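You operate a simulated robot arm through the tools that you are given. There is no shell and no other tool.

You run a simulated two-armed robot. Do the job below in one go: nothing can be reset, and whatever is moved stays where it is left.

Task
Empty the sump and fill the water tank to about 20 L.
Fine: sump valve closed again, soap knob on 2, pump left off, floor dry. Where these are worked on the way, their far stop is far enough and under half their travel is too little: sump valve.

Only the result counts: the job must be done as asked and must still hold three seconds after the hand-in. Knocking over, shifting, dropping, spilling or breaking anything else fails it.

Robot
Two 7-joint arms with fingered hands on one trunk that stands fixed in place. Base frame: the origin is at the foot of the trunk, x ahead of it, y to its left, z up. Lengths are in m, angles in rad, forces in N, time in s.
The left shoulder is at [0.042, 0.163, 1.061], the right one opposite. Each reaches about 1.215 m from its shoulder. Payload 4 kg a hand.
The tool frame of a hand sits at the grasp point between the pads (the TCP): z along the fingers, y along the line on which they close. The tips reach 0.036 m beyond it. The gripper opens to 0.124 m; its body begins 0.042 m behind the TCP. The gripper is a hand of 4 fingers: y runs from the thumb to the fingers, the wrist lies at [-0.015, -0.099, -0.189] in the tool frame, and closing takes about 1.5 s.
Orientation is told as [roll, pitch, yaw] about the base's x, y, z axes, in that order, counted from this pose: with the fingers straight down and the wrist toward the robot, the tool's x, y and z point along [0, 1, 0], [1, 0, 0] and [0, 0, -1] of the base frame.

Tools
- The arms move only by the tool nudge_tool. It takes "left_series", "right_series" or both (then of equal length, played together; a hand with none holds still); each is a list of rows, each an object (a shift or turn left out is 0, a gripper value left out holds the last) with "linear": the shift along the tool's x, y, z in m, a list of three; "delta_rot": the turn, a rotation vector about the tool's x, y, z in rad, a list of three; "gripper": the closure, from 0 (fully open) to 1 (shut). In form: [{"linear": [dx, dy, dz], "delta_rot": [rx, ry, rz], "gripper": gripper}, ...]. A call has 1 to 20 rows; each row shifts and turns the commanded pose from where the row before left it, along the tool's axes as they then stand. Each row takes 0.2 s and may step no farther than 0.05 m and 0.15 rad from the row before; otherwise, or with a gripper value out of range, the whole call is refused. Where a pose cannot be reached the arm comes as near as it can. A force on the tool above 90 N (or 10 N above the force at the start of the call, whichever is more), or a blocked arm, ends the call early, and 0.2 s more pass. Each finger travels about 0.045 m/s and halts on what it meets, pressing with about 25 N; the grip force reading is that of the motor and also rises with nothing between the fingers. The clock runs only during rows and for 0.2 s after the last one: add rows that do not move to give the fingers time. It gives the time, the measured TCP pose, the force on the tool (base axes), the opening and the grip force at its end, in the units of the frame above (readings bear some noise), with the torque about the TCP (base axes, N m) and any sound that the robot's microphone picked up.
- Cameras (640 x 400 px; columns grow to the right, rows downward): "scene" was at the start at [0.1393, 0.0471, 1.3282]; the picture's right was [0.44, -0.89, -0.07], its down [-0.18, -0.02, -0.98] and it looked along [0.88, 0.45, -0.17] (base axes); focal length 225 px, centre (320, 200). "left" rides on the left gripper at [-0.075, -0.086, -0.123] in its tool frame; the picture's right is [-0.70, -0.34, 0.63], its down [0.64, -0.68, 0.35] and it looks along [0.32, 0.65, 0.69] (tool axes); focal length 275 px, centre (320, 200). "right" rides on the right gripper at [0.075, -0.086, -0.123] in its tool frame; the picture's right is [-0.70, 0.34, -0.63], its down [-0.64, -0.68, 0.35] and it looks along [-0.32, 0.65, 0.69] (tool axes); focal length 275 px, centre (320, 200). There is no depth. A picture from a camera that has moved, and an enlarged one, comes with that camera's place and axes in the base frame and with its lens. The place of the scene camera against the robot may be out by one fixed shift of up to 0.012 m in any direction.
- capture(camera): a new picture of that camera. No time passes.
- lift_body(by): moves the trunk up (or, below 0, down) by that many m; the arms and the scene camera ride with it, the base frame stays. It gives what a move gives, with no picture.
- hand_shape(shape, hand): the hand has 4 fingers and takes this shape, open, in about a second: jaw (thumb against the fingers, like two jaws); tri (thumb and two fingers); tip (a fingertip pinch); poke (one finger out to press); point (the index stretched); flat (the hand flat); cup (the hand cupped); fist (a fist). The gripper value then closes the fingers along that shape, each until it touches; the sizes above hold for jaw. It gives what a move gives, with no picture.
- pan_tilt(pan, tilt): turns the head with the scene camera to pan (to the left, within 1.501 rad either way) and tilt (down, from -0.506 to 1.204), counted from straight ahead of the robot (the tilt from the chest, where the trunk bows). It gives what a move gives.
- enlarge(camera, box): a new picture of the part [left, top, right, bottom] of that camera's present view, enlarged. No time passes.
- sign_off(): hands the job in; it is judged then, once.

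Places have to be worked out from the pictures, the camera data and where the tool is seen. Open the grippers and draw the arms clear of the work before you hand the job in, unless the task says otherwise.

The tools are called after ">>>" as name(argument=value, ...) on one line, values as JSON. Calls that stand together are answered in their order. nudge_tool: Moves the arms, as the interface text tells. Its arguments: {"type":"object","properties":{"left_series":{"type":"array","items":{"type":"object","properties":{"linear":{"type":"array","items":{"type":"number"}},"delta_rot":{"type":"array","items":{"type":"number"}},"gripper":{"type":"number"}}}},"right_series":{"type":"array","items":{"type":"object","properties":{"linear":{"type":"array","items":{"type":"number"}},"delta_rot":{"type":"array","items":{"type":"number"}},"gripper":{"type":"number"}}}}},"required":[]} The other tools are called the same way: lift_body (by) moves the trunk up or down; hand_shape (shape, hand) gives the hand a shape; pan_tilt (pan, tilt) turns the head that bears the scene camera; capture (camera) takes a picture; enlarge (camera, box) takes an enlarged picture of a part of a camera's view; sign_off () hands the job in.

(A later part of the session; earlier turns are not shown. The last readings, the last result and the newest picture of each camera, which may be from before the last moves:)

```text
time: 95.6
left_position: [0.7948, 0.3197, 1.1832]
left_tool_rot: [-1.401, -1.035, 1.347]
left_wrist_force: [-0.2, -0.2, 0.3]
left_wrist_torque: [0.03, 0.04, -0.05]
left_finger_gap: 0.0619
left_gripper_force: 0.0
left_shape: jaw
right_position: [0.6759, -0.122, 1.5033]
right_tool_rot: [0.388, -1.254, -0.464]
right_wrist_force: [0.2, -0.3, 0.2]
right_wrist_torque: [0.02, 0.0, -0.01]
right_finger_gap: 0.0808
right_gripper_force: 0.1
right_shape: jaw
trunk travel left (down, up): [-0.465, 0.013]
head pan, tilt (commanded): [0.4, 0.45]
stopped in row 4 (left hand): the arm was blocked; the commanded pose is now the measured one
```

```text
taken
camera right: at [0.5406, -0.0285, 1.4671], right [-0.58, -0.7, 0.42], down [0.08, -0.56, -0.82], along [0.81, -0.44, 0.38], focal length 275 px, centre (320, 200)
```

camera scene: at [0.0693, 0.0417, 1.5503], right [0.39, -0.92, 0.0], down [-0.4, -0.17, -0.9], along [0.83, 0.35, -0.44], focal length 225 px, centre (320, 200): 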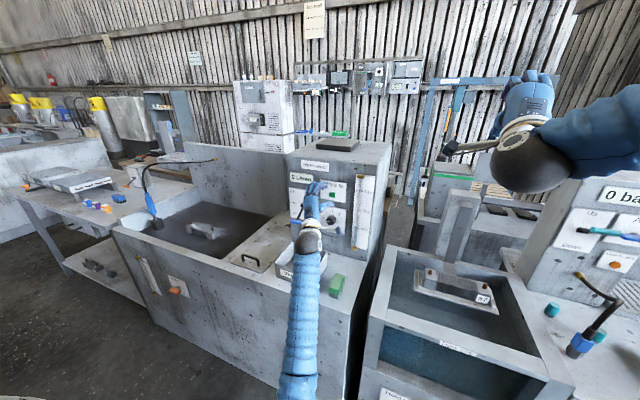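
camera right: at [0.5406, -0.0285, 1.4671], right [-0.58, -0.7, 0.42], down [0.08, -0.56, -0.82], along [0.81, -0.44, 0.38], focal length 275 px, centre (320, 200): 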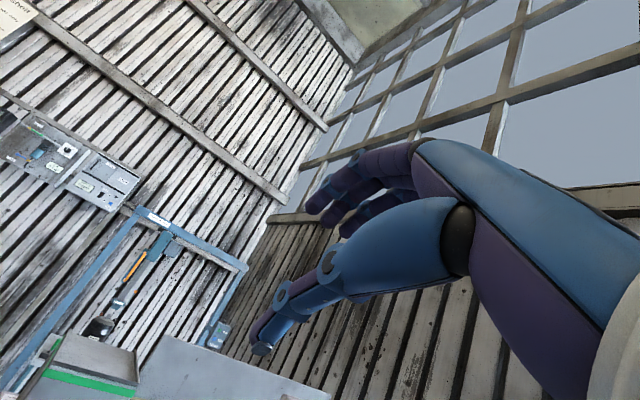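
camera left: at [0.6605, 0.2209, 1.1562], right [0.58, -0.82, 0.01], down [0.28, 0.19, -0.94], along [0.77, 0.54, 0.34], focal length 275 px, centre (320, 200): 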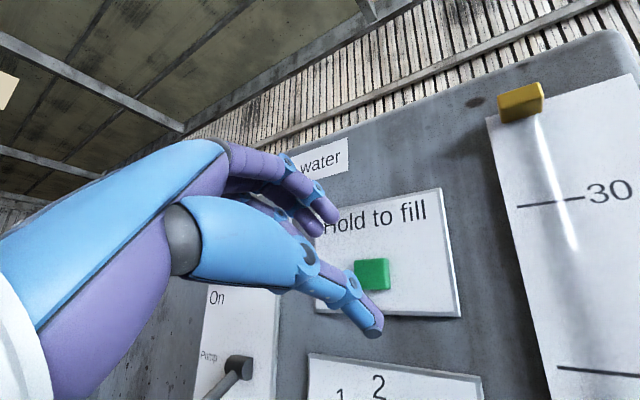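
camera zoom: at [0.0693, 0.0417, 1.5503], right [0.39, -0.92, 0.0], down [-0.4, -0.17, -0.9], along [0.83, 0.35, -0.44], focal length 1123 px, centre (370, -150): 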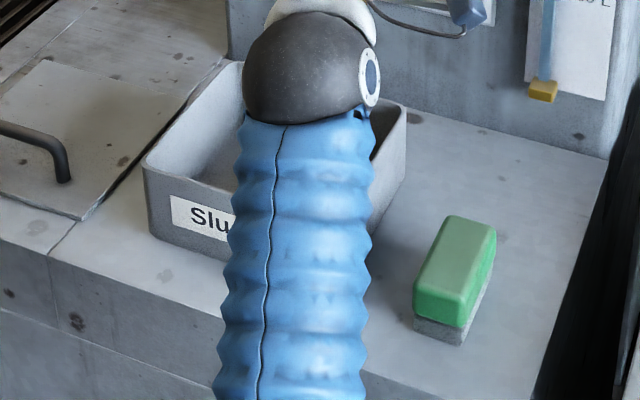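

The tray is where it was, and the tool force is near zero. I'll test slower, smaller downward steps to see whether the block was only the arm lagging.

>>> nudge_tool(left_series=[{"linear": [0.005, -0.0086, 0.0009]}, {"linear": [0.005, -0.0086, 0.0009]}, {"linear": [0.005, -0.0086, 0.0009]}])

>>> enlarge(camera="scene", box=[210, 150, 390, 300])

```text
time: 96.6
left_position: [0.7989, 0.3178, 1.1795]
left_tool_rot: [-1.465, -1.039, 1.404]
left_wrist_force: [-0.5, -0.4, 0.2]
left_wrist_torque: [0.01, 0.05, 0.0]
left_finger_gap: 0.0619
left_gripper_force: 0.1
left_shape: jaw
right_position: [0.6746, -0.1217, 1.5037]
right_tool_rot: [0.39, -1.254, -0.464]
right_wrist_force: [-0.2, 0.2, -0.4]
right_wrist_torque: [-0.02, 0.02, -0.02]
right_finger_gap: 0.0808
right_gripper_force: 0.1
right_shape: jaw
trunk travel left (down, up): [-0.465, 0.013]
head pan, tilt (commanded): [0.4, 0.45]
stopped in row 3 (left hand): the arm was blocked; the commanded pose is now the measured one
```

```text
2.67 times, centred on (300, 225) of scene
camera zoom: at [0.0691, 0.0418, 1.5504], right [0.39, -0.92, 0.0], down [-0.4, -0.17, -0.9], along [0.83, 0.35, -0.44], focal length 599 px, centre (373, 133)
```

zoom: 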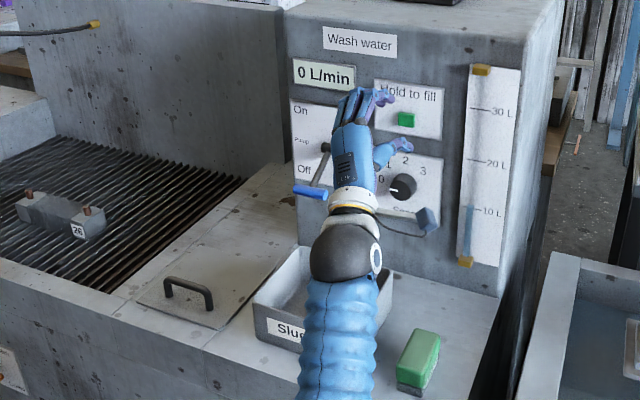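

Still blocked. I'll look down with the head to see what the elbow and forearm are up against.

>>> pan_tilt(pan=0.5, tilt=1.1)

>>> capture(camera="scene")

```text
time: 97.7
left_position: [0.7988, 0.3181, 1.1784]
left_tool_rot: [-1.465, -1.039, 1.404]
left_wrist_force: [0.8, -0.1, 0.0]
left_wrist_torque: [0.02, 0.04, 0.04]
left_finger_gap: 0.0623
left_gripper_force: 0.0
left_shape: jaw
right_position: [0.6761, -0.1226, 1.504]
right_tool_rot: [0.391, -1.256, -0.467]
right_wrist_force: [0.4, 0.4, -0.2]
right_wrist_torque: [-0.02, 0.02, 0.05]
right_finger_gap: 0.0808
right_gripper_force: 0.1
right_shape: jaw
trunk travel left (down, up): [-0.465, 0.013]
head pan, tilt (commanded): [0.499, 1.1]
```

```text
taken
camera scene: at [0.0401, 0.0363, 1.4986], right [0.48, -0.88, 0.0], down [-0.78, -0.43, -0.45], along [0.4, 0.22, -0.89], focal length 225 px, centre (320, 200)
```

scene: 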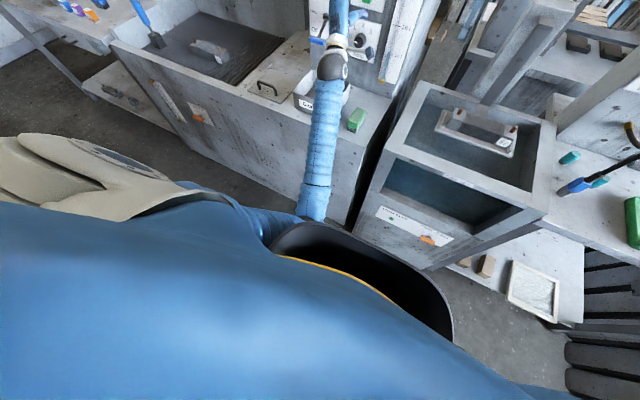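

The elbow is pressing on the robot's own waist rim, and that is the block. I'll back up slightly, restore the downward tilt, and lower the trunk so the hand comes down with the elbow unchanged.

>>> nudge_tool(left_series=[{"linear": [-0.0036, 0.0084, -0.0182]}, {"linear": [-0.0036, 0.0084, -0.0182]}, {"delta_rot": [0.1, 0, 0]}, {"delta_rot": [0.1, 0, 0]}])

>>> lift_body(by=-0.09)

>>> pan_tilt(pan=0.4, tilt=0.45)

>>> capture(camera="scene")

>>> capture(camera="left")

```text
time: 98.7
left_position: [0.7648, 0.3232, 1.1924]
left_tool_rot: [-1.142, -0.983, 1.026]
left_wrist_force: [0.4, -0.7, -0.2]
left_wrist_torque: [0.01, 0.01, 0.02]
left_finger_gap: 0.0621
left_gripper_force: 0.0
left_shape: jaw
right_position: [0.6746, -0.1205, 1.5036]
right_tool_rot: [0.389, -1.254, -0.464]
right_wrist_force: [0.2, 0.1, -0.8]
right_wrist_torque: [0.0, -0.01, 0.02]
right_finger_gap: 0.0807
right_gripper_force: 0.1
right_shape: jaw
trunk travel left (down, up): [-0.465, 0.013]
head pan, tilt (commanded): [0.499, 1.1]
```

```text
time: 99.9
left_position: [0.7631, 0.3224, 1.107]
left_tool_rot: [-1.148, -0.985, 1.032]
left_wrist_force: [-0.5, 0.1, -0.5]
left_wrist_torque: [0.01, 0.02, -0.02]
left_finger_gap: 0.0623
left_gripper_force: 0.1
left_shape: jaw
right_position: [0.6762, -0.1206, 1.4142]
right_tool_rot: [0.389, -1.257, -0.466]
right_wrist_force: [0.5, 0.8, -0.3]
right_wrist_torque: [-0.01, 0.0, 0.0]
right_finger_gap: 0.0804
right_gripper_force: 0.0
right_shape: jaw
trunk travel left (down, up): [-0.375, 0.103]
head pan, tilt (commanded): [0.499, 1.1]
```

```text
time: 100.9
left_position: [0.7642, 0.3227, 1.1043]
left_tool_rot: [-1.149, -0.984, 1.031]
left_wrist_force: [0.6, -0.6, -0.1]
left_wrist_torque: [0.0, -0.04, -0.04]
left_finger_gap: 0.062
left_gripper_force: 0.2
left_shape: jaw
right_position: [0.6748, -0.1225, 1.4143]
right_tool_rot: [0.39, -1.255, -0.467]
right_wrist_force: [0.6, 0.1, -0.6]
right_wrist_torque: [0.0, -0.05, 0.01]
right_finger_gap: 0.0808
right_gripper_force: 0.0
right_shape: jaw
trunk travel left (down, up): [-0.375, 0.103]
head pan, tilt (commanded): [0.4, 0.45]
```

```text
taken
camera scene: at [0.0809, 0.0419, 1.4573], right [0.39, -0.92, -0.01], down [-0.43, -0.17, -0.89], along [0.82, 0.35, -0.46], focal length 225 px, centre (320, 200)
```

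scene: 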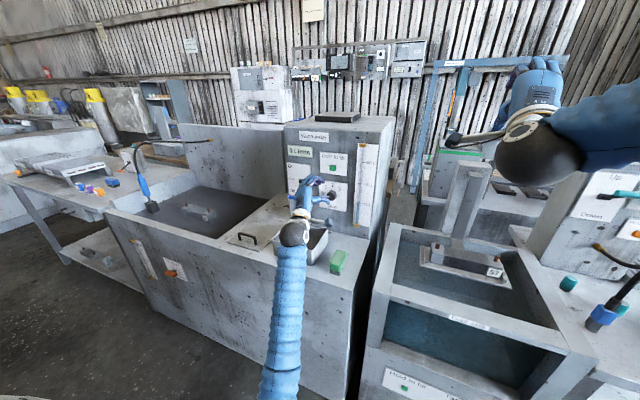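

```text
taken
camera left: at [0.6186, 0.239, 1.0987], right [0.49, -0.87, -0.07], down [0.16, 0.17, -0.97], along [0.86, 0.46, 0.22], focal length 275 px, centre (320, 200)
```

left: 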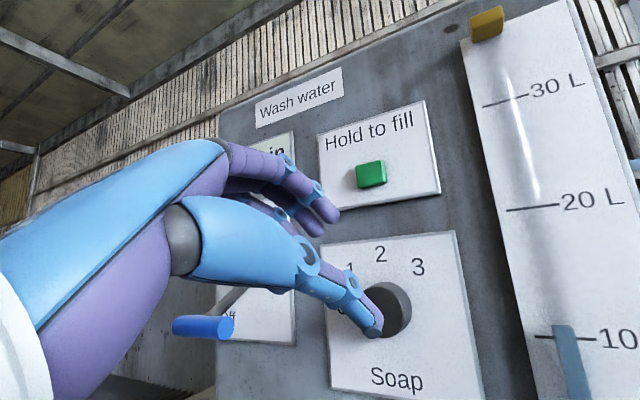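

The hand is now low enough, in front of the knob, without hitting anything. I'll align it with the knob axis at about (0.775, 0.314, 1.068).

>>> nudge_tool(left_series=[{"linear": [0.0053, -0.0154, 0.0101]}, {"linear": [0.0053, -0.0154, 0.0101]}])

>>> capture(camera="left")

>>> enlarge(camera="scene", box=[250, 150, 380, 290])

```text
time: 101.5
left_position: [0.7768, 0.3165, 1.0798]
left_tool_rot: [-1.171, -0.997, 1.053]
left_wrist_force: [0.2, -1.2, 0.2]
left_wrist_torque: [0.03, 0.01, 0.03]
left_finger_gap: 0.0619
left_gripper_force: 0.1
left_shape: jaw
right_position: [0.6771, -0.1217, 1.4131]
right_tool_rot: [0.39, -1.252, -0.465]
right_wrist_force: [-0.4, 0.2, 0.2]
right_wrist_torque: [-0.02, 0.03, 0.0]
right_finger_gap: 0.0806
right_gripper_force: 0.0
right_shape: jaw
trunk travel left (down, up): [-0.375, 0.103]
head pan, tilt (commanded): [0.4, 0.45]
```

```text
taken
camera left: at [0.6321, 0.2321, 1.0719], right [0.49, -0.87, -0.07], down [0.18, 0.18, -0.97], along [0.85, 0.46, 0.24], focal length 275 px, centre (320, 200)
```

left: 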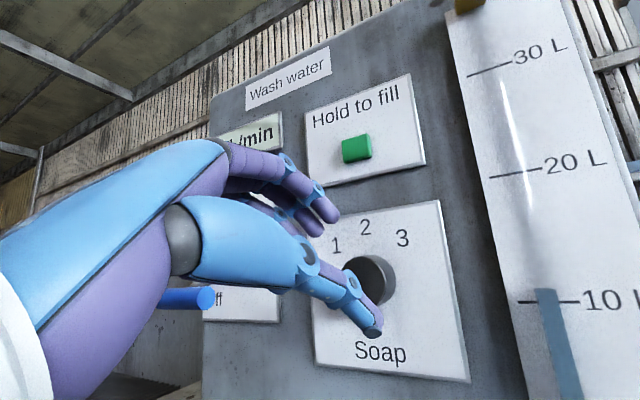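

```text
2.86 times, centred on (315, 220) of scene
camera zoom: at [0.0818, 0.0419, 1.457], right [0.39, -0.92, -0.01], down [-0.43, -0.17, -0.89], along [0.82, 0.35, -0.46], focal length 642 px, centre (334, 143)
```

zoom: 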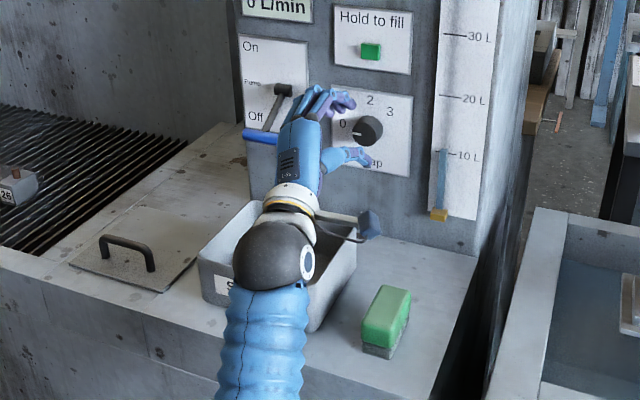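

The TCP reads 1.080 rather than 1.069, possibly light elbow contact again. I'll lower the trunk another 3 cm while raising the hand about the same, to free the elbow, and re-read.

>>> nudge_tool(left_series=[{"linear": [-0.0051, 0.0083, -0.0022]}, {"linear": [-0.0051, 0.0083, -0.0022]}, {}])

>>> lift_body(by=-0.03)

>>> nudge_tool(left_series=[{}, {}])

>>> capture(camera="left")

>>> enlarge(camera="scene", box=[220, 220, 380, 380])

```text
time: 102.3
left_position: [0.7745, 0.3135, 1.0867]
left_tool_rot: [-1.147, -0.981, 1.032]
left_wrist_force: [-0.1, 0.0, -0.8]
left_wrist_torque: [0.0, 0.02, 0.01]
left_finger_gap: 0.062
left_gripper_force: 0.0
left_shape: jaw
right_position: [0.676, -0.1224, 1.413]
right_tool_rot: [0.39, -1.255, -0.465]
right_wrist_force: [0.7, 0.5, 0.3]
right_wrist_torque: [0.01, 0.02, -0.03]
right_finger_gap: 0.0806
right_gripper_force: 0.1
right_shape: jaw
trunk travel left (down, up): [-0.375, 0.103]
head pan, tilt (commanded): [0.4, 0.45]
```

```text
time: 103.1
left_position: [0.7752, 0.3146, 1.0604]
left_tool_rot: [-1.149, -0.986, 1.034]
left_wrist_force: [0.0, -0.5, 0.2]
left_wrist_torque: [0.02, 0.0, 0.03]
left_finger_gap: 0.062
left_gripper_force: 0.1
left_shape: jaw
right_position: [0.6742, -0.1209, 1.3847]
right_tool_rot: [0.393, -1.257, -0.467]
right_wrist_force: [0.5, 0.3, 0.3]
right_wrist_torque: [0.0, 0.02, 0.02]
right_finger_gap: 0.0807
right_gripper_force: 0.1
right_shape: jaw
trunk travel left (down, up): [-0.345, 0.133]
head pan, tilt (commanded): [0.4, 0.45]
```

```text
time: 103.7
left_position: [0.7749, 0.3132, 1.0592]
left_tool_rot: [-1.149, -0.984, 1.031]
left_wrist_force: [-0.3, -0.1, 0.1]
left_wrist_torque: [-0.01, 0.0, 0.01]
left_finger_gap: 0.0619
left_gripper_force: 0.0
left_shape: jaw
right_position: [0.6745, -0.1221, 1.3839]
right_tool_rot: [0.391, -1.256, -0.466]
right_wrist_force: [0.4, -0.4, 0.0]
right_wrist_torque: [0.02, -0.04, -0.02]
right_finger_gap: 0.0807
right_gripper_force: 0.0
right_shape: jaw
trunk travel left (down, up): [-0.345, 0.133]
head pan, tilt (commanded): [0.4, 0.45]
```

```text
taken
camera left: at [0.6297, 0.2298, 1.0532], right [0.48, -0.87, -0.07], down [0.16, 0.17, -0.97], along [0.86, 0.46, 0.22], focal length 275 px, centre (320, 200)
```

left: 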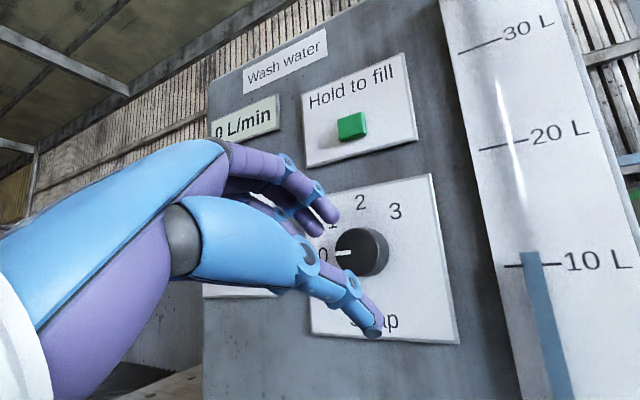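

```text
2.50 times, centred on (300, 300) of scene
camera zoom: at [0.0885, 0.0418, 1.4251], right [0.39, -0.92, -0.02], down [-0.44, -0.17, -0.88], along [0.81, 0.35, -0.47], focal length 562 px, centre (370, -50)
```

zoom: 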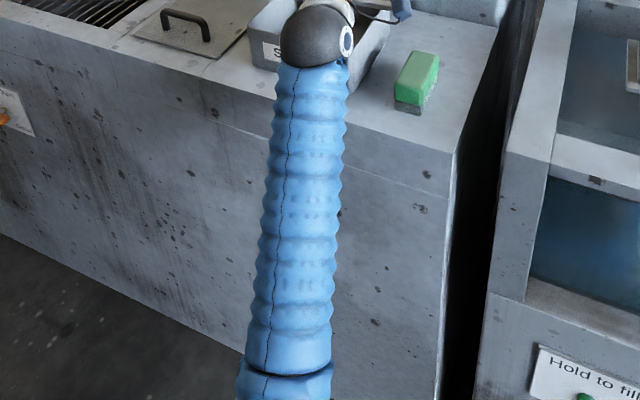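

The knob sits squarely between thumb and fingers with the arm holding its commanded pose. I'll flatten the tilt slightly so the thumb reaches as deep as the fingers, centre on the knob axis, and advance onto it.

>>> nudge_tool(left_series=[{"delta_rot": [-0.08, 0, 0]}, {"linear": [-0.0038, 0.0052, -0.0009]}, {"linear": [0.0006, 0.003, 0.014]}, {"linear": [0.0006, 0.003, 0.014]}, {"linear": [0.0006, 0.003, 0.014]}, {}])

>>> capture(camera="left")

>>> enlarge(camera="scene", box=[240, 140, 380, 290])

```text
time: 105.1
left_position: [0.8149, 0.3123, 1.0691]
left_tool_rot: [-1.273, -1.015, 1.175]
left_wrist_force: [-24.1, -0.7, 4.2]
left_wrist_torque: [0.05, -0.77, 0.24]
left_finger_gap: 0.0603
left_gripper_force: 0.0
left_shape: jaw
right_position: [0.6736, -0.1224, 1.3861]
right_tool_rot: [0.393, -1.256, -0.471]
right_wrist_force: [0.3, 0.1, 0.4]
right_wrist_torque: [0.01, 0.0, -0.03]
right_finger_gap: 0.0804
right_gripper_force: 0.1
right_shape: jaw
trunk travel left (down, up): [-0.345, 0.133]
head pan, tilt (commanded): [0.4, 0.45]
```

```text
taken
camera left: at [0.6741, 0.2228, 1.0519], right [0.52, -0.85, -0.03], down [0.23, 0.18, -0.96], along [0.82, 0.49, 0.28], focal length 275 px, centre (320, 200)
```

left: 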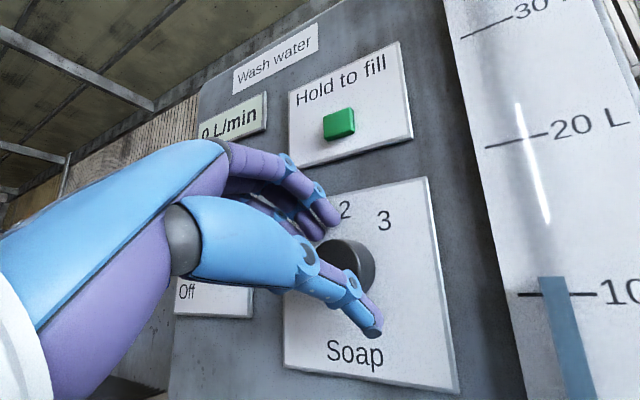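

```text
2.67 times, centred on (310, 215) of scene
camera zoom: at [0.0859, 0.0414, 1.4253], right [0.39, -0.92, -0.02], down [-0.44, -0.17, -0.88], along [0.81, 0.35, -0.47], focal length 599 px, centre (347, 160)
```

zoom: 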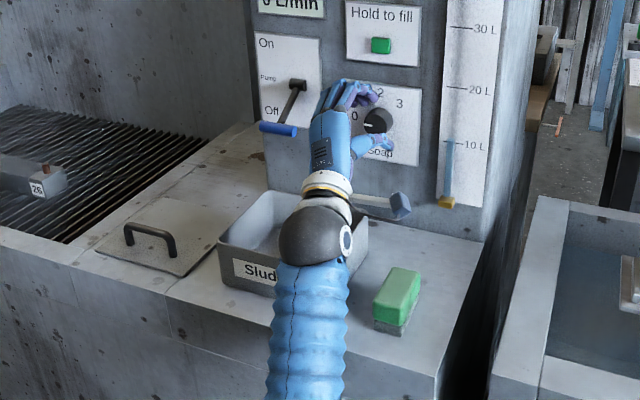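

The fingertips touched the plate at about 24 N, so the plate is at x≈0.857. I'll back off 4 mm and close on the knob.

>>> nudge_tool(left_series=[{"linear": [0.0013, -0.0034, -0.0034]}, {"gripper": 1}, {"gripper": 1}, {"gripper": 1}, {"gripper": 1}, {"gripper": 1}, {"gripper": 1}])

>>> capture(camera="left")

>>> enlarge(camera="scene", box=[290, 150, 370, 230])

```text
time: 106.7
left_position: [0.8139, 0.3123, 1.0624]
left_tool_rot: [-1.262, -1.013, 1.167]
left_wrist_force: [-13.8, -8.0, -15.3]
left_wrist_torque: [0.02, 0.46, -0.25]
left_finger_gap: 0.0401
left_gripper_force: 25.3
left_shape: jaw
right_position: [0.6747, -0.1222, 1.3835]
right_tool_rot: [0.392, -1.256, -0.465]
right_wrist_force: [-0.3, -1.5, 0.3]
right_wrist_torque: [0.02, -0.03, -0.02]
right_finger_gap: 0.0807
right_gripper_force: 0.0
right_shape: jaw
trunk travel left (down, up): [-0.345, 0.133]
head pan, tilt (commanded): [0.4, 0.45]
```

```text
taken
camera left: at [0.6729, 0.2228, 1.0461], right [0.52, -0.85, -0.04], down [0.22, 0.18, -0.96], along [0.82, 0.49, 0.28], focal length 275 px, centre (320, 200)
```

left: 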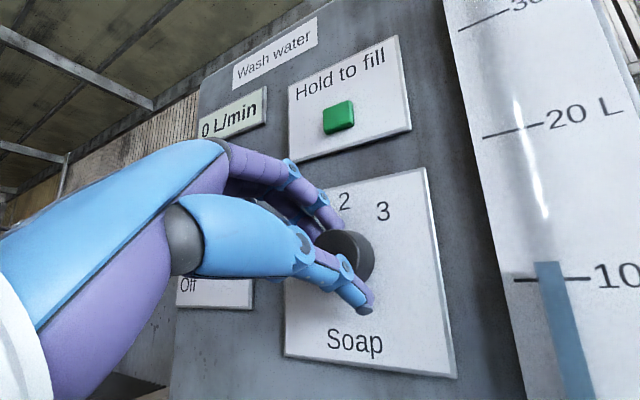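

```text
5.00 times, centred on (330, 190) of scene
camera zoom: at [0.0887, 0.0414, 1.4249], right [0.39, -0.92, -0.02], down [-0.44, -0.17, -0.88], along [0.81, 0.35, -0.47], focal length 1123 px, centre (270, 250)
```

zoom: 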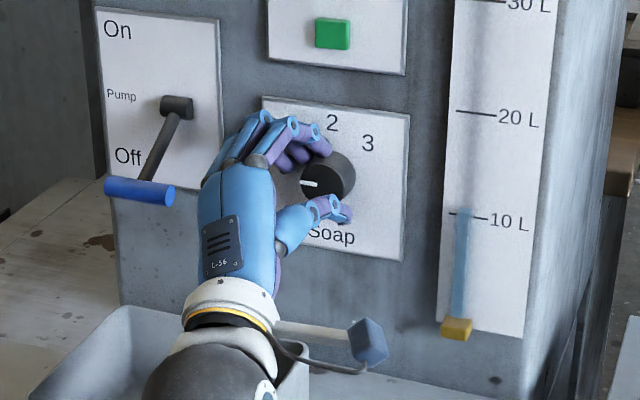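

The knob is gripped (gap 0.040 m, 25 N) and its marker is visible from the scene camera. I'll start turning clockwise about the knob axis in small steps.

>>> nudge_tool(left_series=[{"linear": [-0.0004, 0.0002, 0], "delta_rot": [0.0043, 0.0204, 0.0978]}, {"linear": [-0.0004, 0.0002, 0], "delta_rot": [0.0043, 0.0204, 0.0978]}, {"linear": [-0.0004, 0.0002, 0], "delta_rot": [0.0043, 0.0204, 0.0978]}])

>>> enlarge(camera="scene", box=[290, 150, 370, 230])

>>> capture(camera="left")

```text
time: 107.5
left_position: [0.8146, 0.3124, 1.0636]
left_tool_rot: [-0.86, -1.267, 0.798]
left_wrist_force: [-14.4, -5.6, -19.8]
left_wrist_torque: [0.0, 0.56, -0.18]
left_finger_gap: 0.0406
left_gripper_force: 25.0
left_shape: jaw
right_position: [0.6751, -0.1216, 1.3836]
right_tool_rot: [0.388, -1.256, -0.465]
right_wrist_force: [1.0, -0.1, -0.3]
right_wrist_torque: [-0.03, -0.03, -0.03]
right_finger_gap: 0.0809
right_gripper_force: 0.1
right_shape: jaw
trunk travel left (down, up): [-0.345, 0.133]
head pan, tilt (commanded): [0.4, 0.45]
```

```text
5.00 times, centred on (330, 190) of scene
camera zoom: at [0.0888, 0.0423, 1.425], right [0.39, -0.92, -0.02], down [-0.44, -0.17, -0.88], along [0.81, 0.35, -0.47], focal length 1123 px, centre (270, 250)
```

zoom: 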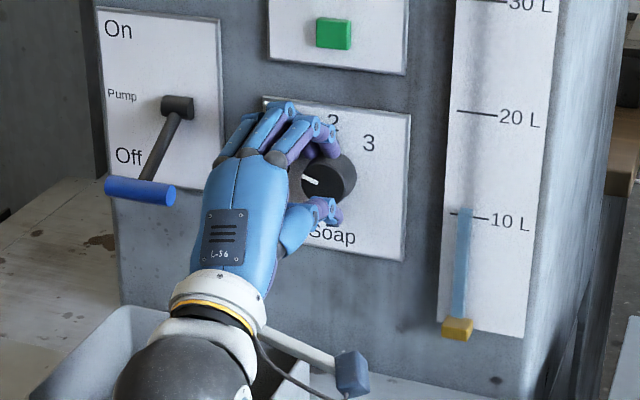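

```text
taken
camera left: at [0.6728, 0.2317, 1.0216], right [0.52, -0.8, -0.29], down [0.22, 0.45, -0.86], along [0.82, 0.39, 0.41], focal length 275 px, centre (320, 200)
```

left: 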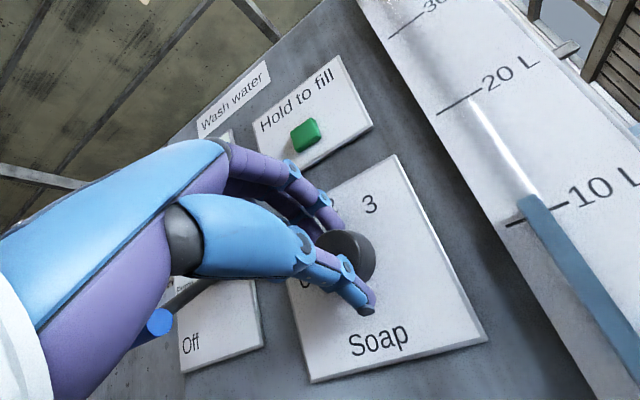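

The marker has turned with the hand, about 17° so far. The wrist ball is close above the tray rim, so I'll add a little downward tilt to raise it as I continue turning.

>>> nudge_tool(left_series=[{"linear": [-0.0004, 0.0002, -0.0007], "delta_rot": [0.0243, 0.0204, 0.0978]}, {"linear": [-0.0004, 0.0002, -0.0007], "delta_rot": [0.0243, 0.0204, 0.0978]}, {"linear": [-0.0004, 0.0002, -0.0007], "delta_rot": [0.0243, 0.0204, 0.0978]}])

>>> enlarge(camera="scene", box=[290, 150, 370, 230])

>>> enlarge(camera="scene", box=[250, 210, 370, 310])

```text
time: 108.3
left_position: [0.8116, 0.3109, 1.0648]
left_tool_rot: [0.255, -1.287, -0.295]
left_wrist_force: [0.1, -0.9, -11.7]
left_wrist_torque: [0.02, 0.0, -0.01]
left_finger_gap: 0.0395
left_gripper_force: 24.7
left_shape: jaw
right_position: [0.6761, -0.1215, 1.3843]
right_tool_rot: [0.387, -1.255, -0.465]
right_wrist_force: [0.3, 0.3, -0.4]
right_wrist_torque: [0.0, -0.01, -0.01]
right_finger_gap: 0.0809
right_gripper_force: 0.0
right_shape: jaw
trunk travel left (down, up): [-0.345, 0.133]
head pan, tilt (commanded): [0.4, 0.45]
```

```text
5.00 times, centred on (330, 190) of scene
camera zoom: at [0.0896, 0.0427, 1.425], right [0.39, -0.92, -0.02], down [-0.44, -0.17, -0.88], along [0.81, 0.35, -0.47], focal length 1123 px, centre (270, 250)
```

zoom: 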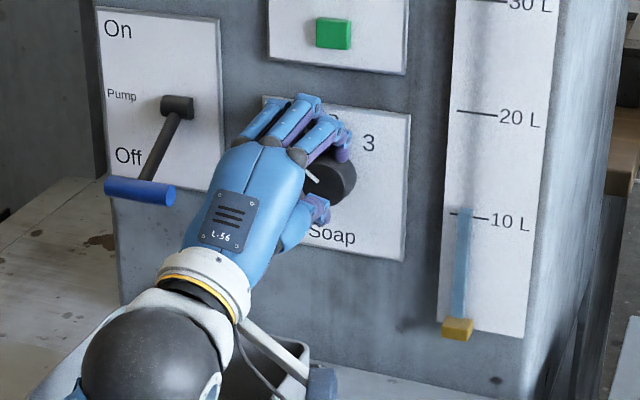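

```text
4.00 times, centred on (310, 260) of scene
camera zoom: at [0.0896, 0.0427, 1.425], right [0.39, -0.92, -0.02], down [-0.44, -0.17, -0.88], along [0.81, 0.35, -0.47], focal length 898 px, centre (360, -40)
```

zoom: 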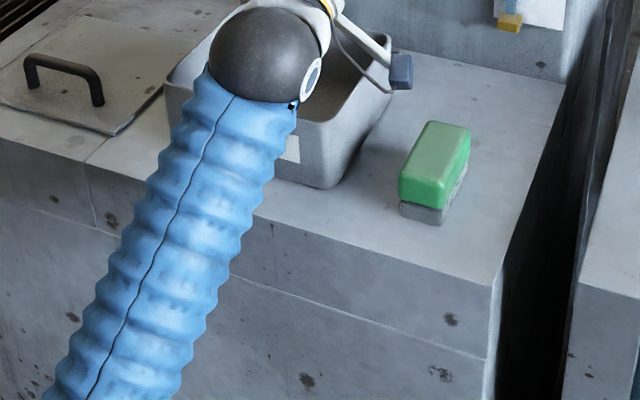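

The knob has turned roughly 35° and the wrist sits about 1.7 cm above the tray rim. I'll turn about 15° more, then regrip.

>>> nudge_tool(left_series=[{"linear": [-0.0004, 0.0002, 0], "delta_rot": [0.0043, 0.0233, 0.0837]}, {"linear": [-0.0004, 0.0002, 0], "delta_rot": [0.0043, 0.0233, 0.0837]}, {"linear": [-0.0004, 0.0002, 0], "delta_rot": [0.0043, 0.0233, 0.0837]}])

>>> enlarge(camera="scene", box=[290, 150, 370, 230])

>>> enlarge(camera="scene", box=[250, 190, 370, 290])

>>> capture(camera="left")

```text
time: 109.1
left_position: [0.8133, 0.3107, 1.0663]
left_tool_rot: [0.881, -1.133, -0.884]
left_wrist_force: [-0.5, 1.6, -11.1]
left_wrist_torque: [0.0, 0.09, -0.03]
left_finger_gap: 0.0397
left_gripper_force: 24.4
left_shape: jaw
right_position: [0.677, -0.1219, 1.3842]
right_tool_rot: [0.387, -1.256, -0.461]
right_wrist_force: [-0.2, -0.6, -0.2]
right_wrist_torque: [-0.03, 0.01, 0.01]
right_finger_gap: 0.0803
right_gripper_force: 0.1
right_shape: jaw
trunk travel left (down, up): [-0.345, 0.133]
head pan, tilt (commanded): [0.4, 0.45]
```

```text
5.00 times, centred on (330, 190) of scene
camera zoom: at [0.0895, 0.0427, 1.4249], right [0.39, -0.92, -0.02], down [-0.44, -0.17, -0.88], along [0.81, 0.35, -0.47], focal length 1123 px, centre (270, 250)
```

zoom: 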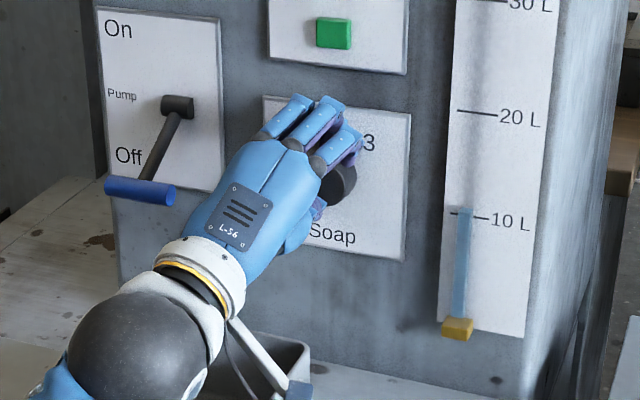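

```text
4.00 times, centred on (310, 240) of scene
camera zoom: at [0.0895, 0.0427, 1.4249], right [0.39, -0.92, -0.02], down [-0.44, -0.17, -0.88], along [0.81, 0.35, -0.47], focal length 898 px, centre (360, 40)
```

zoom: 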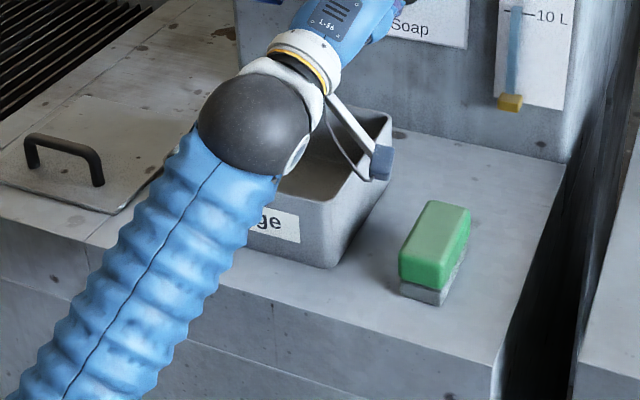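

```text
taken
camera left: at [0.6674, 0.263, 0.9952], right [0.49, -0.52, -0.7], down [0.18, 0.85, -0.5], along [0.85, 0.12, 0.51], focal length 275 px, centre (320, 200)
```

left: 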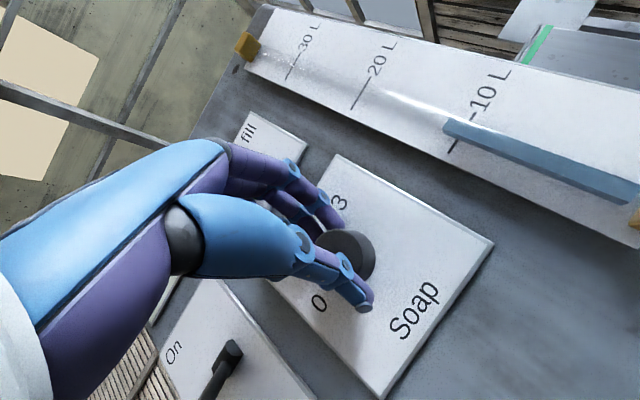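

About 50° turned so far. I'll open, back off 3.5 cm and rotate the hand back for a second grip, checking the marker meanwhile.

>>> nudge_tool(left_series=[{"gripper": 0.5}, {"gripper": 0.5}, {"gripper": 0.5}, {"gripper": 0.5}, {"linear": [-0.0009, -0.0047, -0.0168]}, {"linear": [-0.0009, -0.0047, -0.0168]}, {"linear": [-0.0004, -0.002, -0.0072]}, {}])

>>> enlarge(camera="scene", box=[290, 150, 370, 230])

>>> capture(camera="left")

```text
time: 110.9
left_position: [0.7698, 0.3097, 1.0648]
left_tool_rot: [0.88, -1.136, -0.885]
left_wrist_force: [0.2, 0.3, 0.7]
left_wrist_torque: [0.01, 0.0, -0.02]
left_finger_gap: 0.0616
left_gripper_force: 0.1
left_shape: jaw
right_position: [0.6762, -0.121, 1.3832]
right_tool_rot: [0.389, -1.255, -0.467]
right_wrist_force: [0.3, 0.5, -0.9]
right_wrist_torque: [0.03, 0.02, 0.06]
right_finger_gap: 0.0807
right_gripper_force: 0.2
right_shape: jaw
trunk travel left (down, up): [-0.345, 0.133]
head pan, tilt (commanded): [0.4, 0.45]
```

```text
5.00 times, centred on (330, 190) of scene
camera zoom: at [0.0886, 0.0419, 1.425], right [0.39, -0.92, -0.02], down [-0.44, -0.17, -0.88], along [0.81, 0.35, -0.47], focal length 1123 px, centre (270, 250)
```

zoom: 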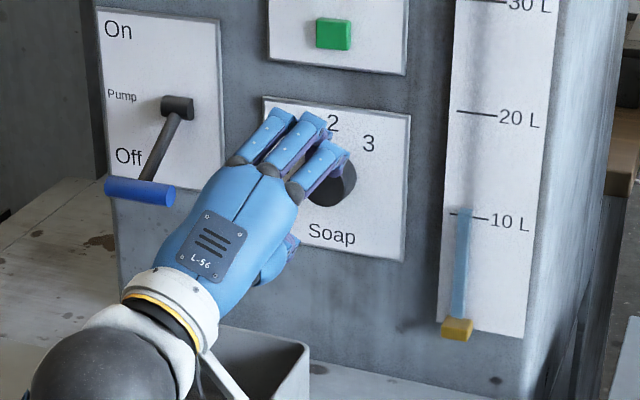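

```text
taken
camera left: at [0.624, 0.2621, 0.995], right [0.49, -0.52, -0.7], down [0.18, 0.85, -0.5], along [0.85, 0.12, 0.51], focal length 275 px, centre (320, 200)
```

left: 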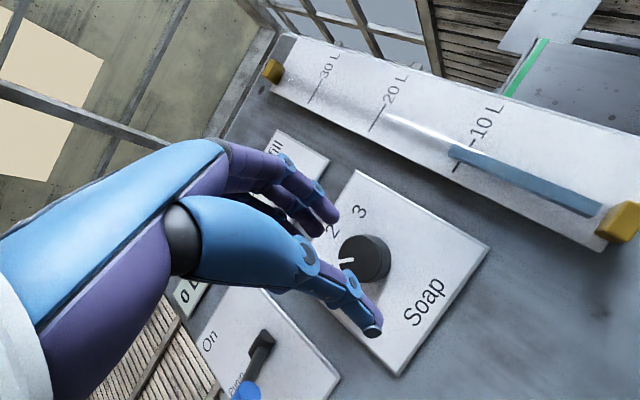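

Let me zoom in on the knob marker in the left view to measure its angle.

>>> enlarge(camera="left", box=[310, 190, 420, 300])

```text
3.64 times, centred on (365, 245) of left
camera zoom: at [0.624, 0.2621, 0.995], right [0.49, -0.52, -0.7], down [0.18, 0.85, -0.5], along [0.85, 0.12, 0.51], focal length 1001 px, centre (156, 36)
```

zoom: 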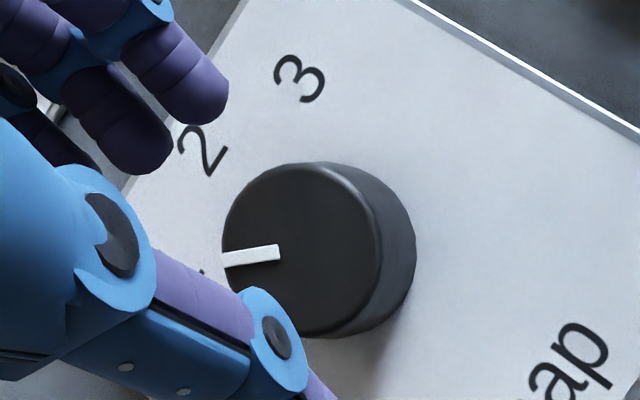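

The marker now reads about 47° from 0, at "1", so roughly 43° remain. I'll rotate the hand back about 45° while clear of the knob.

>>> nudge_tool(left_series=[{"linear": [0.0004, -0.0002, 0], "delta_rot": [-0.0043, -0.0236, -0.0844]}, {"linear": [0.0004, -0.0002, 0], "delta_rot": [-0.0043, -0.0236, -0.0844]}, {"linear": [0.0004, -0.0002, 0], "delta_rot": [-0.0043, -0.0236, -0.0844]}, {"linear": [0.0004, -0.0002, 0], "delta_rot": [-0.0043, -0.0236, -0.0844]}, {"linear": [0.0004, -0.0002, 0], "delta_rot": [-0.0043, -0.0236, -0.0844]}, {"linear": [0.0004, -0.0002, 0], "delta_rot": [-0.0043, -0.0236, -0.0844]}, {"linear": [0.0004, -0.0002, 0], "delta_rot": [-0.0043, -0.0236, -0.0844]}, {"linear": [0.0004, -0.0002, 0], "delta_rot": [-0.0043, -0.0236, -0.0844]}, {"linear": [0.0004, -0.0002, 0], "delta_rot": [-0.0043, -0.0236, -0.0844]}, {}])

>>> capture(camera="left")

>>> enlarge(camera="scene", box=[250, 150, 370, 290])

```text
time: 113.1
left_position: [0.7702, 0.3127, 1.0639]
left_tool_rot: [-1.114, -1.054, 1.001]
left_wrist_force: [0.4, 0.3, -0.4]
left_wrist_torque: [0.01, 0.0, -0.03]
left_finger_gap: 0.0619
left_gripper_force: 0.2
left_shape: jaw
right_position: [0.6755, -0.1213, 1.3855]
right_tool_rot: [0.389, -1.255, -0.465]
right_wrist_force: [0.2, -0.6, -0.5]
right_wrist_torque: [-0.02, -0.01, -0.02]
right_finger_gap: 0.0805
right_gripper_force: 0.1
right_shape: jaw
trunk travel left (down, up): [-0.345, 0.133]
head pan, tilt (commanded): [0.4, 0.45]
```

```text
taken
camera left: at [0.6242, 0.231, 1.0484], right [0.48, -0.87, -0.12], down [0.18, 0.24, -0.95], along [0.86, 0.44, 0.27], focal length 275 px, centre (320, 200)
```

left: 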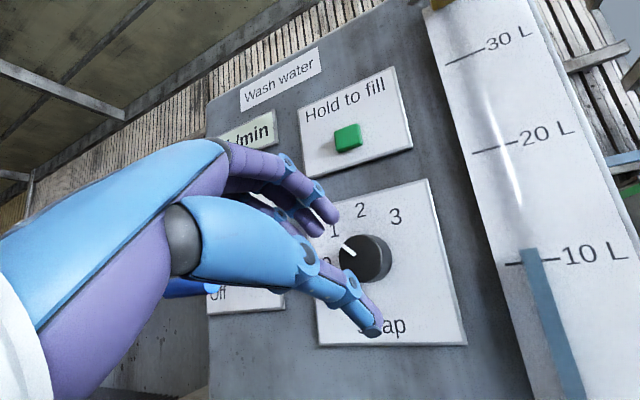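

```text
2.86 times, centred on (310, 220) of scene
camera zoom: at [0.0887, 0.0422, 1.425], right [0.39, -0.92, -0.02], down [-0.44, -0.17, -0.88], along [0.81, 0.35, -0.47], focal length 642 px, centre (349, 143)
```

zoom: 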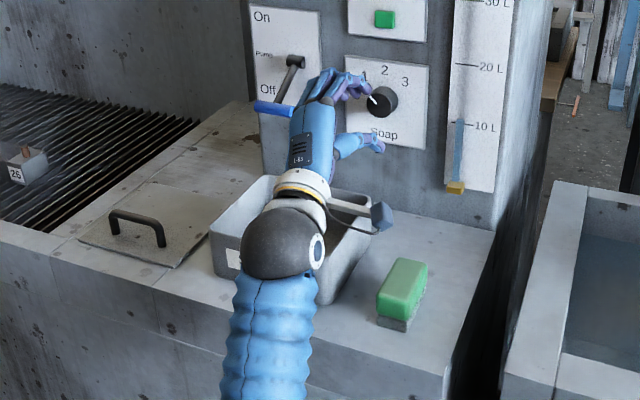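

The marker points at "1" from both views. I'll flatten the tilt slightly again, advance onto the knob and close.

>>> nudge_tool(left_series=[{"delta_rot": [-0.06, 0, 0]}, {"linear": [0.0006, 0.0033, 0.014]}, {"linear": [0.0006, 0.0033, 0.014]}, {"linear": [0.0006, 0.0033, 0.014]}, {"gripper": 1}, {"gripper": 1}, {"gripper": 1}, {"gripper": 1}, {"gripper": 1}, {"gripper": 1}])

>>> capture(camera="left")

>>> enlarge(camera="scene", box=[290, 150, 370, 230])

```text
time: 115.3
left_position: [0.8116, 0.3128, 1.0637]
left_tool_rot: [-1.211, -1.079, 1.11]
left_wrist_force: [-13.2, -7.9, -14.1]
left_wrist_torque: [-0.01, 0.47, -0.27]
left_finger_gap: 0.0389
left_gripper_force: 24.7
left_shape: jaw
right_position: [0.6761, -0.1218, 1.384]
right_tool_rot: [0.39, -1.255, -0.466]
right_wrist_force: [-0.4, 0.1, 1.0]
right_wrist_torque: [-0.03, -0.02, -0.02]
right_finger_gap: 0.0807
right_gripper_force: 0.0
right_shape: jaw
trunk travel left (down, up): [-0.345, 0.133]
head pan, tilt (commanded): [0.4, 0.45]
```

```text
taken
camera left: at [0.6706, 0.2262, 1.0412], right [0.51, -0.85, -0.09], down [0.23, 0.24, -0.94], along [0.83, 0.46, 0.32], focal length 275 px, centre (320, 200)
```

left: 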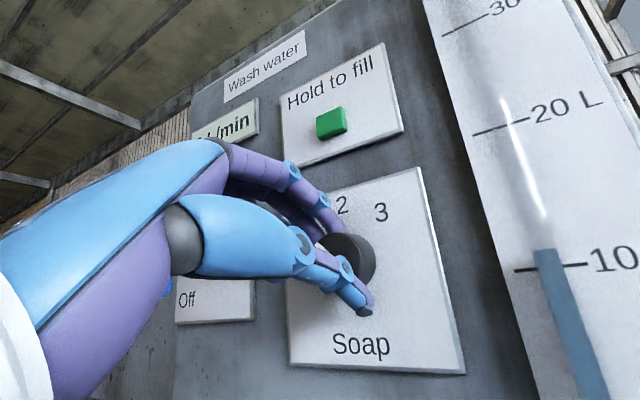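

```text
5.00 times, centred on (330, 190) of scene
camera zoom: at [0.0887, 0.0414, 1.4249], right [0.39, -0.92, -0.02], down [-0.44, -0.17, -0.88], along [0.81, 0.35, -0.47], focal length 1123 px, centre (270, 250)
```

zoom: 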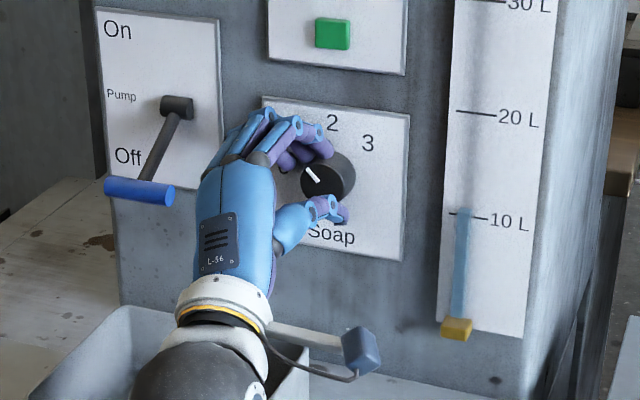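

Gripped again at 25 N. I'll turn about 37° more, adding the same small tilt early, and then check the marker.

>>> nudge_tool(left_series=[{"linear": [-0.0004, 0.0002, -0.0007], "delta_rot": [0.0248, 0.0195, 0.0905]}, {"linear": [-0.0004, 0.0002, -0.0007], "delta_rot": [0.0248, 0.0195, 0.0905]}, {"linear": [-0.0004, 0.0002, -0.0007], "delta_rot": [0.0248, 0.0195, 0.0905]}, {"linear": [-0.0004, 0.0002, 0], "delta_rot": [0.0046, 0.0248, 0.0892]}, {"linear": [-0.0004, 0.0002, 0], "delta_rot": [0.0046, 0.0248, 0.0892]}, {"linear": [-0.0004, 0.0002, 0], "delta_rot": [0.0046, 0.0248, 0.0892]}, {"linear": [-0.0004, 0.0002, 0], "delta_rot": [0.0046, 0.0248, 0.0892]}])

>>> enlarge(camera="left", box=[260, 150, 460, 350])

>>> enlarge(camera="scene", box=[290, 150, 370, 230])

```text
time: 116.9
left_position: [0.811, 0.3107, 1.0668]
left_tool_rot: [0.609, -1.237, -0.642]
left_wrist_force: [-1.7, -3.1, -9.6]
left_wrist_torque: [-0.03, 0.1, -0.16]
left_finger_gap: 0.0384
left_gripper_force: 25.3
left_shape: jaw
right_position: [0.676, -0.122, 1.3838]
right_tool_rot: [0.387, -1.256, -0.464]
right_wrist_force: [0.0, 0.3, 0.2]
right_wrist_torque: [0.0, -0.03, 0.02]
right_finger_gap: 0.0806
right_gripper_force: 0.1
right_shape: jaw
trunk travel left (down, up): [-0.345, 0.133]
head pan, tilt (commanded): [0.4, 0.45]
```

```text
2.00 times, centred on (360, 250) of left
camera zoom: at [0.6659, 0.2553, 1.0036], right [0.48, -0.62, -0.62], down [0.19, 0.77, -0.62], along [0.86, 0.18, 0.49], focal length 551 px, centre (240, 100)
```

zoom: 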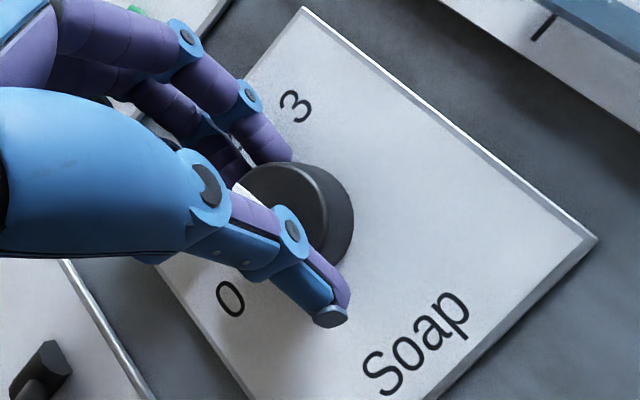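

```text
5.00 times, centred on (330, 190) of scene
camera zoom: at [0.0892, 0.0421, 1.425], right [0.39, -0.92, -0.02], down [-0.44, -0.17, -0.88], along [0.81, 0.35, -0.47], focal length 1123 px, centre (270, 250)
```

zoom: 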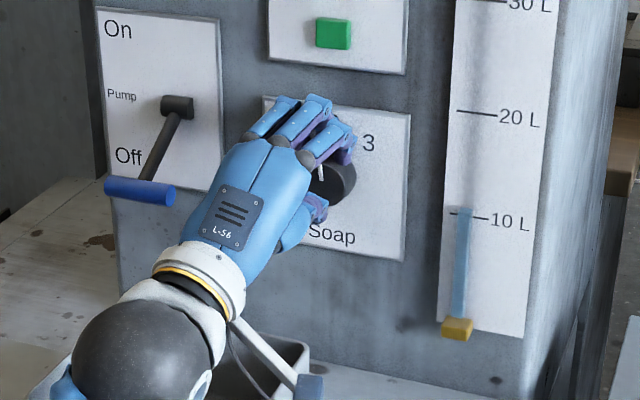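

The hand has turned another 37°, so the marker should be near 85°. I'll add about 5° more, then release and back off to verify.

>>> nudge_tool(left_series=[{"linear": [-0.0004, 0.0002, 0], "delta_rot": [0.0046, 0.0248, 0.0892]}, {}, {"gripper": 0.5}, {"gripper": 0.5}, {"gripper": 0.5}, {"gripper": 0.5}, {"linear": [-0.0009, -0.0045, -0.0168]}, {"linear": [-0.0009, -0.0045, -0.0168]}, {"linear": [-0.0004, -0.002, -0.0072]}, {}])

>>> enlarge(camera="left", box=[310, 180, 430, 300])

>>> enlarge(camera="scene", box=[290, 150, 370, 230])

```text
time: 119.1
left_position: [0.7674, 0.3109, 1.0661]
left_tool_rot: [0.803, -1.174, -0.825]
left_wrist_force: [0.3, -0.3, -0.7]
left_wrist_torque: [-0.04, 0.0, 0.04]
left_finger_gap: 0.0617
left_gripper_force: 0.0
left_shape: jaw
right_position: [0.6745, -0.122, 1.3842]
right_tool_rot: [0.389, -1.254, -0.467]
right_wrist_force: [0.0, -0.5, 0.2]
right_wrist_torque: [-0.04, 0.02, 0.0]
right_finger_gap: 0.0807
right_gripper_force: 0.0
right_shape: jaw
trunk travel left (down, up): [-0.345, 0.133]
head pan, tilt (commanded): [0.4, 0.45]
```

```text
3.33 times, centred on (370, 240) of left
camera zoom: at [0.6233, 0.2607, 0.9991], right [0.48, -0.56, -0.67], down [0.19, 0.82, -0.54], along [0.85, 0.13, 0.5], focal length 918 px, centre (153, 67)
```

zoom: 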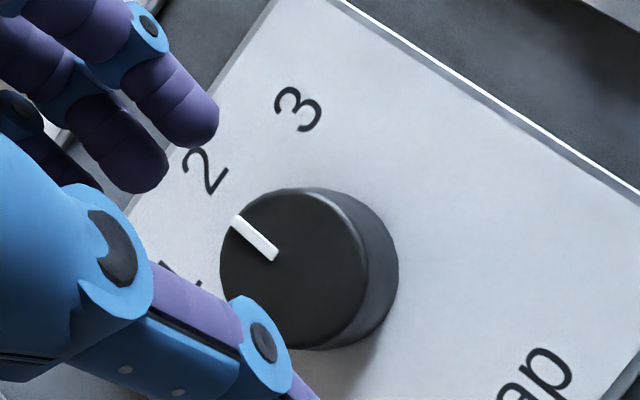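

```text
5.00 times, centred on (330, 190) of scene
camera zoom: at [0.0887, 0.0419, 1.425], right [0.39, -0.92, -0.02], down [-0.44, -0.17, -0.88], along [0.81, 0.35, -0.47], focal length 1123 px, centre (270, 250)
```

zoom: 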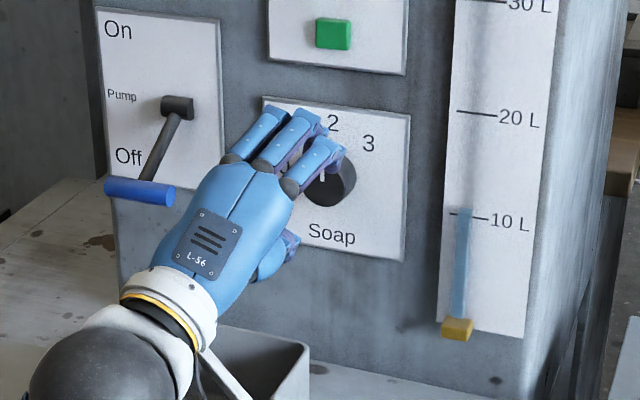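

The marker reads about 91° and sits on "2". Now I'll raise the hand in front of the green button, back from the panel, and switch it to the poke shape.

>>> nudge_tool(left_series=[{"linear": [0.0, 0.0, -0.03]}, {"linear": [0.0094, 0.0303, -0.0127]}, {"linear": [0.0094, 0.0303, -0.0127]}, {"linear": [0.0094, 0.0303, -0.0127]}, {}])

>>> hand_shape(hand="left", shape="poke")

>>> capture(camera="left")

>>> capture(camera="scene")

>>> enlarge(camera="scene", box=[280, 130, 400, 250])

```text
time: 120.3
left_position: [0.7289, 0.3105, 1.1773]
left_tool_rot: [0.805, -1.174, -0.822]
left_wrist_force: [-0.3, -0.3, 0.1]
left_wrist_torque: [0.01, 0.01, 0.0]
left_finger_gap: 0.0619
left_gripper_force: 0.2
left_shape: jaw
right_position: [0.6763, -0.1213, 1.3841]
right_tool_rot: [0.389, -1.255, -0.466]
right_wrist_force: [0.2, -0.9, 0.2]
right_wrist_torque: [-0.01, 0.0, -0.01]
right_finger_gap: 0.0805
right_gripper_force: 0.0
right_shape: jaw
trunk travel left (down, up): [-0.345, 0.133]
head pan, tilt (commanded): [0.4, 0.45]
```

```text
time: 121.2
left_position: [0.7288, 0.3102, 1.1785]
left_tool_rot: [0.804, -1.175, -0.823]
left_wrist_force: [0.1, -0.3, -0.2]
left_wrist_torque: [0.02, -0.02, -0.01]
left_finger_gap: 0.0
left_gripper_force: 0.1
left_shape: poke
right_position: [0.6768, -0.1217, 1.3845]
right_tool_rot: [0.388, -1.255, -0.466]
right_wrist_force: [-0.2, 0.3, 0.1]
right_wrist_torque: [-0.04, 0.0, 0.01]
right_finger_gap: 0.0808
right_gripper_force: 0.1
right_shape: jaw
trunk travel left (down, up): [-0.345, 0.133]
head pan, tilt (commanded): [0.4, 0.45]
```

```text
taken
camera left: at [0.5838, 0.2603, 1.1098], right [0.48, -0.56, -0.67], down [0.19, 0.82, -0.54], along [0.85, 0.13, 0.5], focal length 275 px, centre (320, 200)
```

left: 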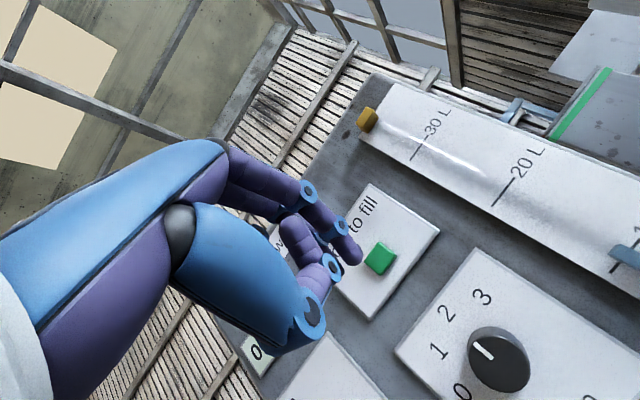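

```text
taken
camera scene: at [0.0887, 0.042, 1.425], right [0.39, -0.92, -0.02], down [-0.44, -0.17, -0.88], along [0.81, 0.35, -0.47], focal length 225 px, centre (320, 200)
```

scene: 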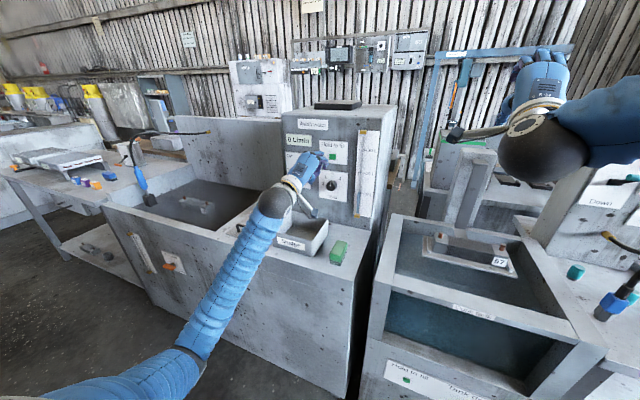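

```text
3.33 times, centred on (340, 190) of scene
camera zoom: at [0.0887, 0.042, 1.425], right [0.39, -0.92, -0.02], down [-0.44, -0.17, -0.88], along [0.81, 0.35, -0.47], focal length 749 px, centre (253, 233)
```

zoom: 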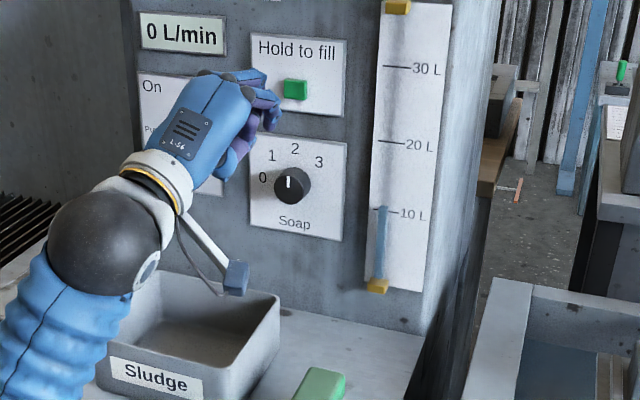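

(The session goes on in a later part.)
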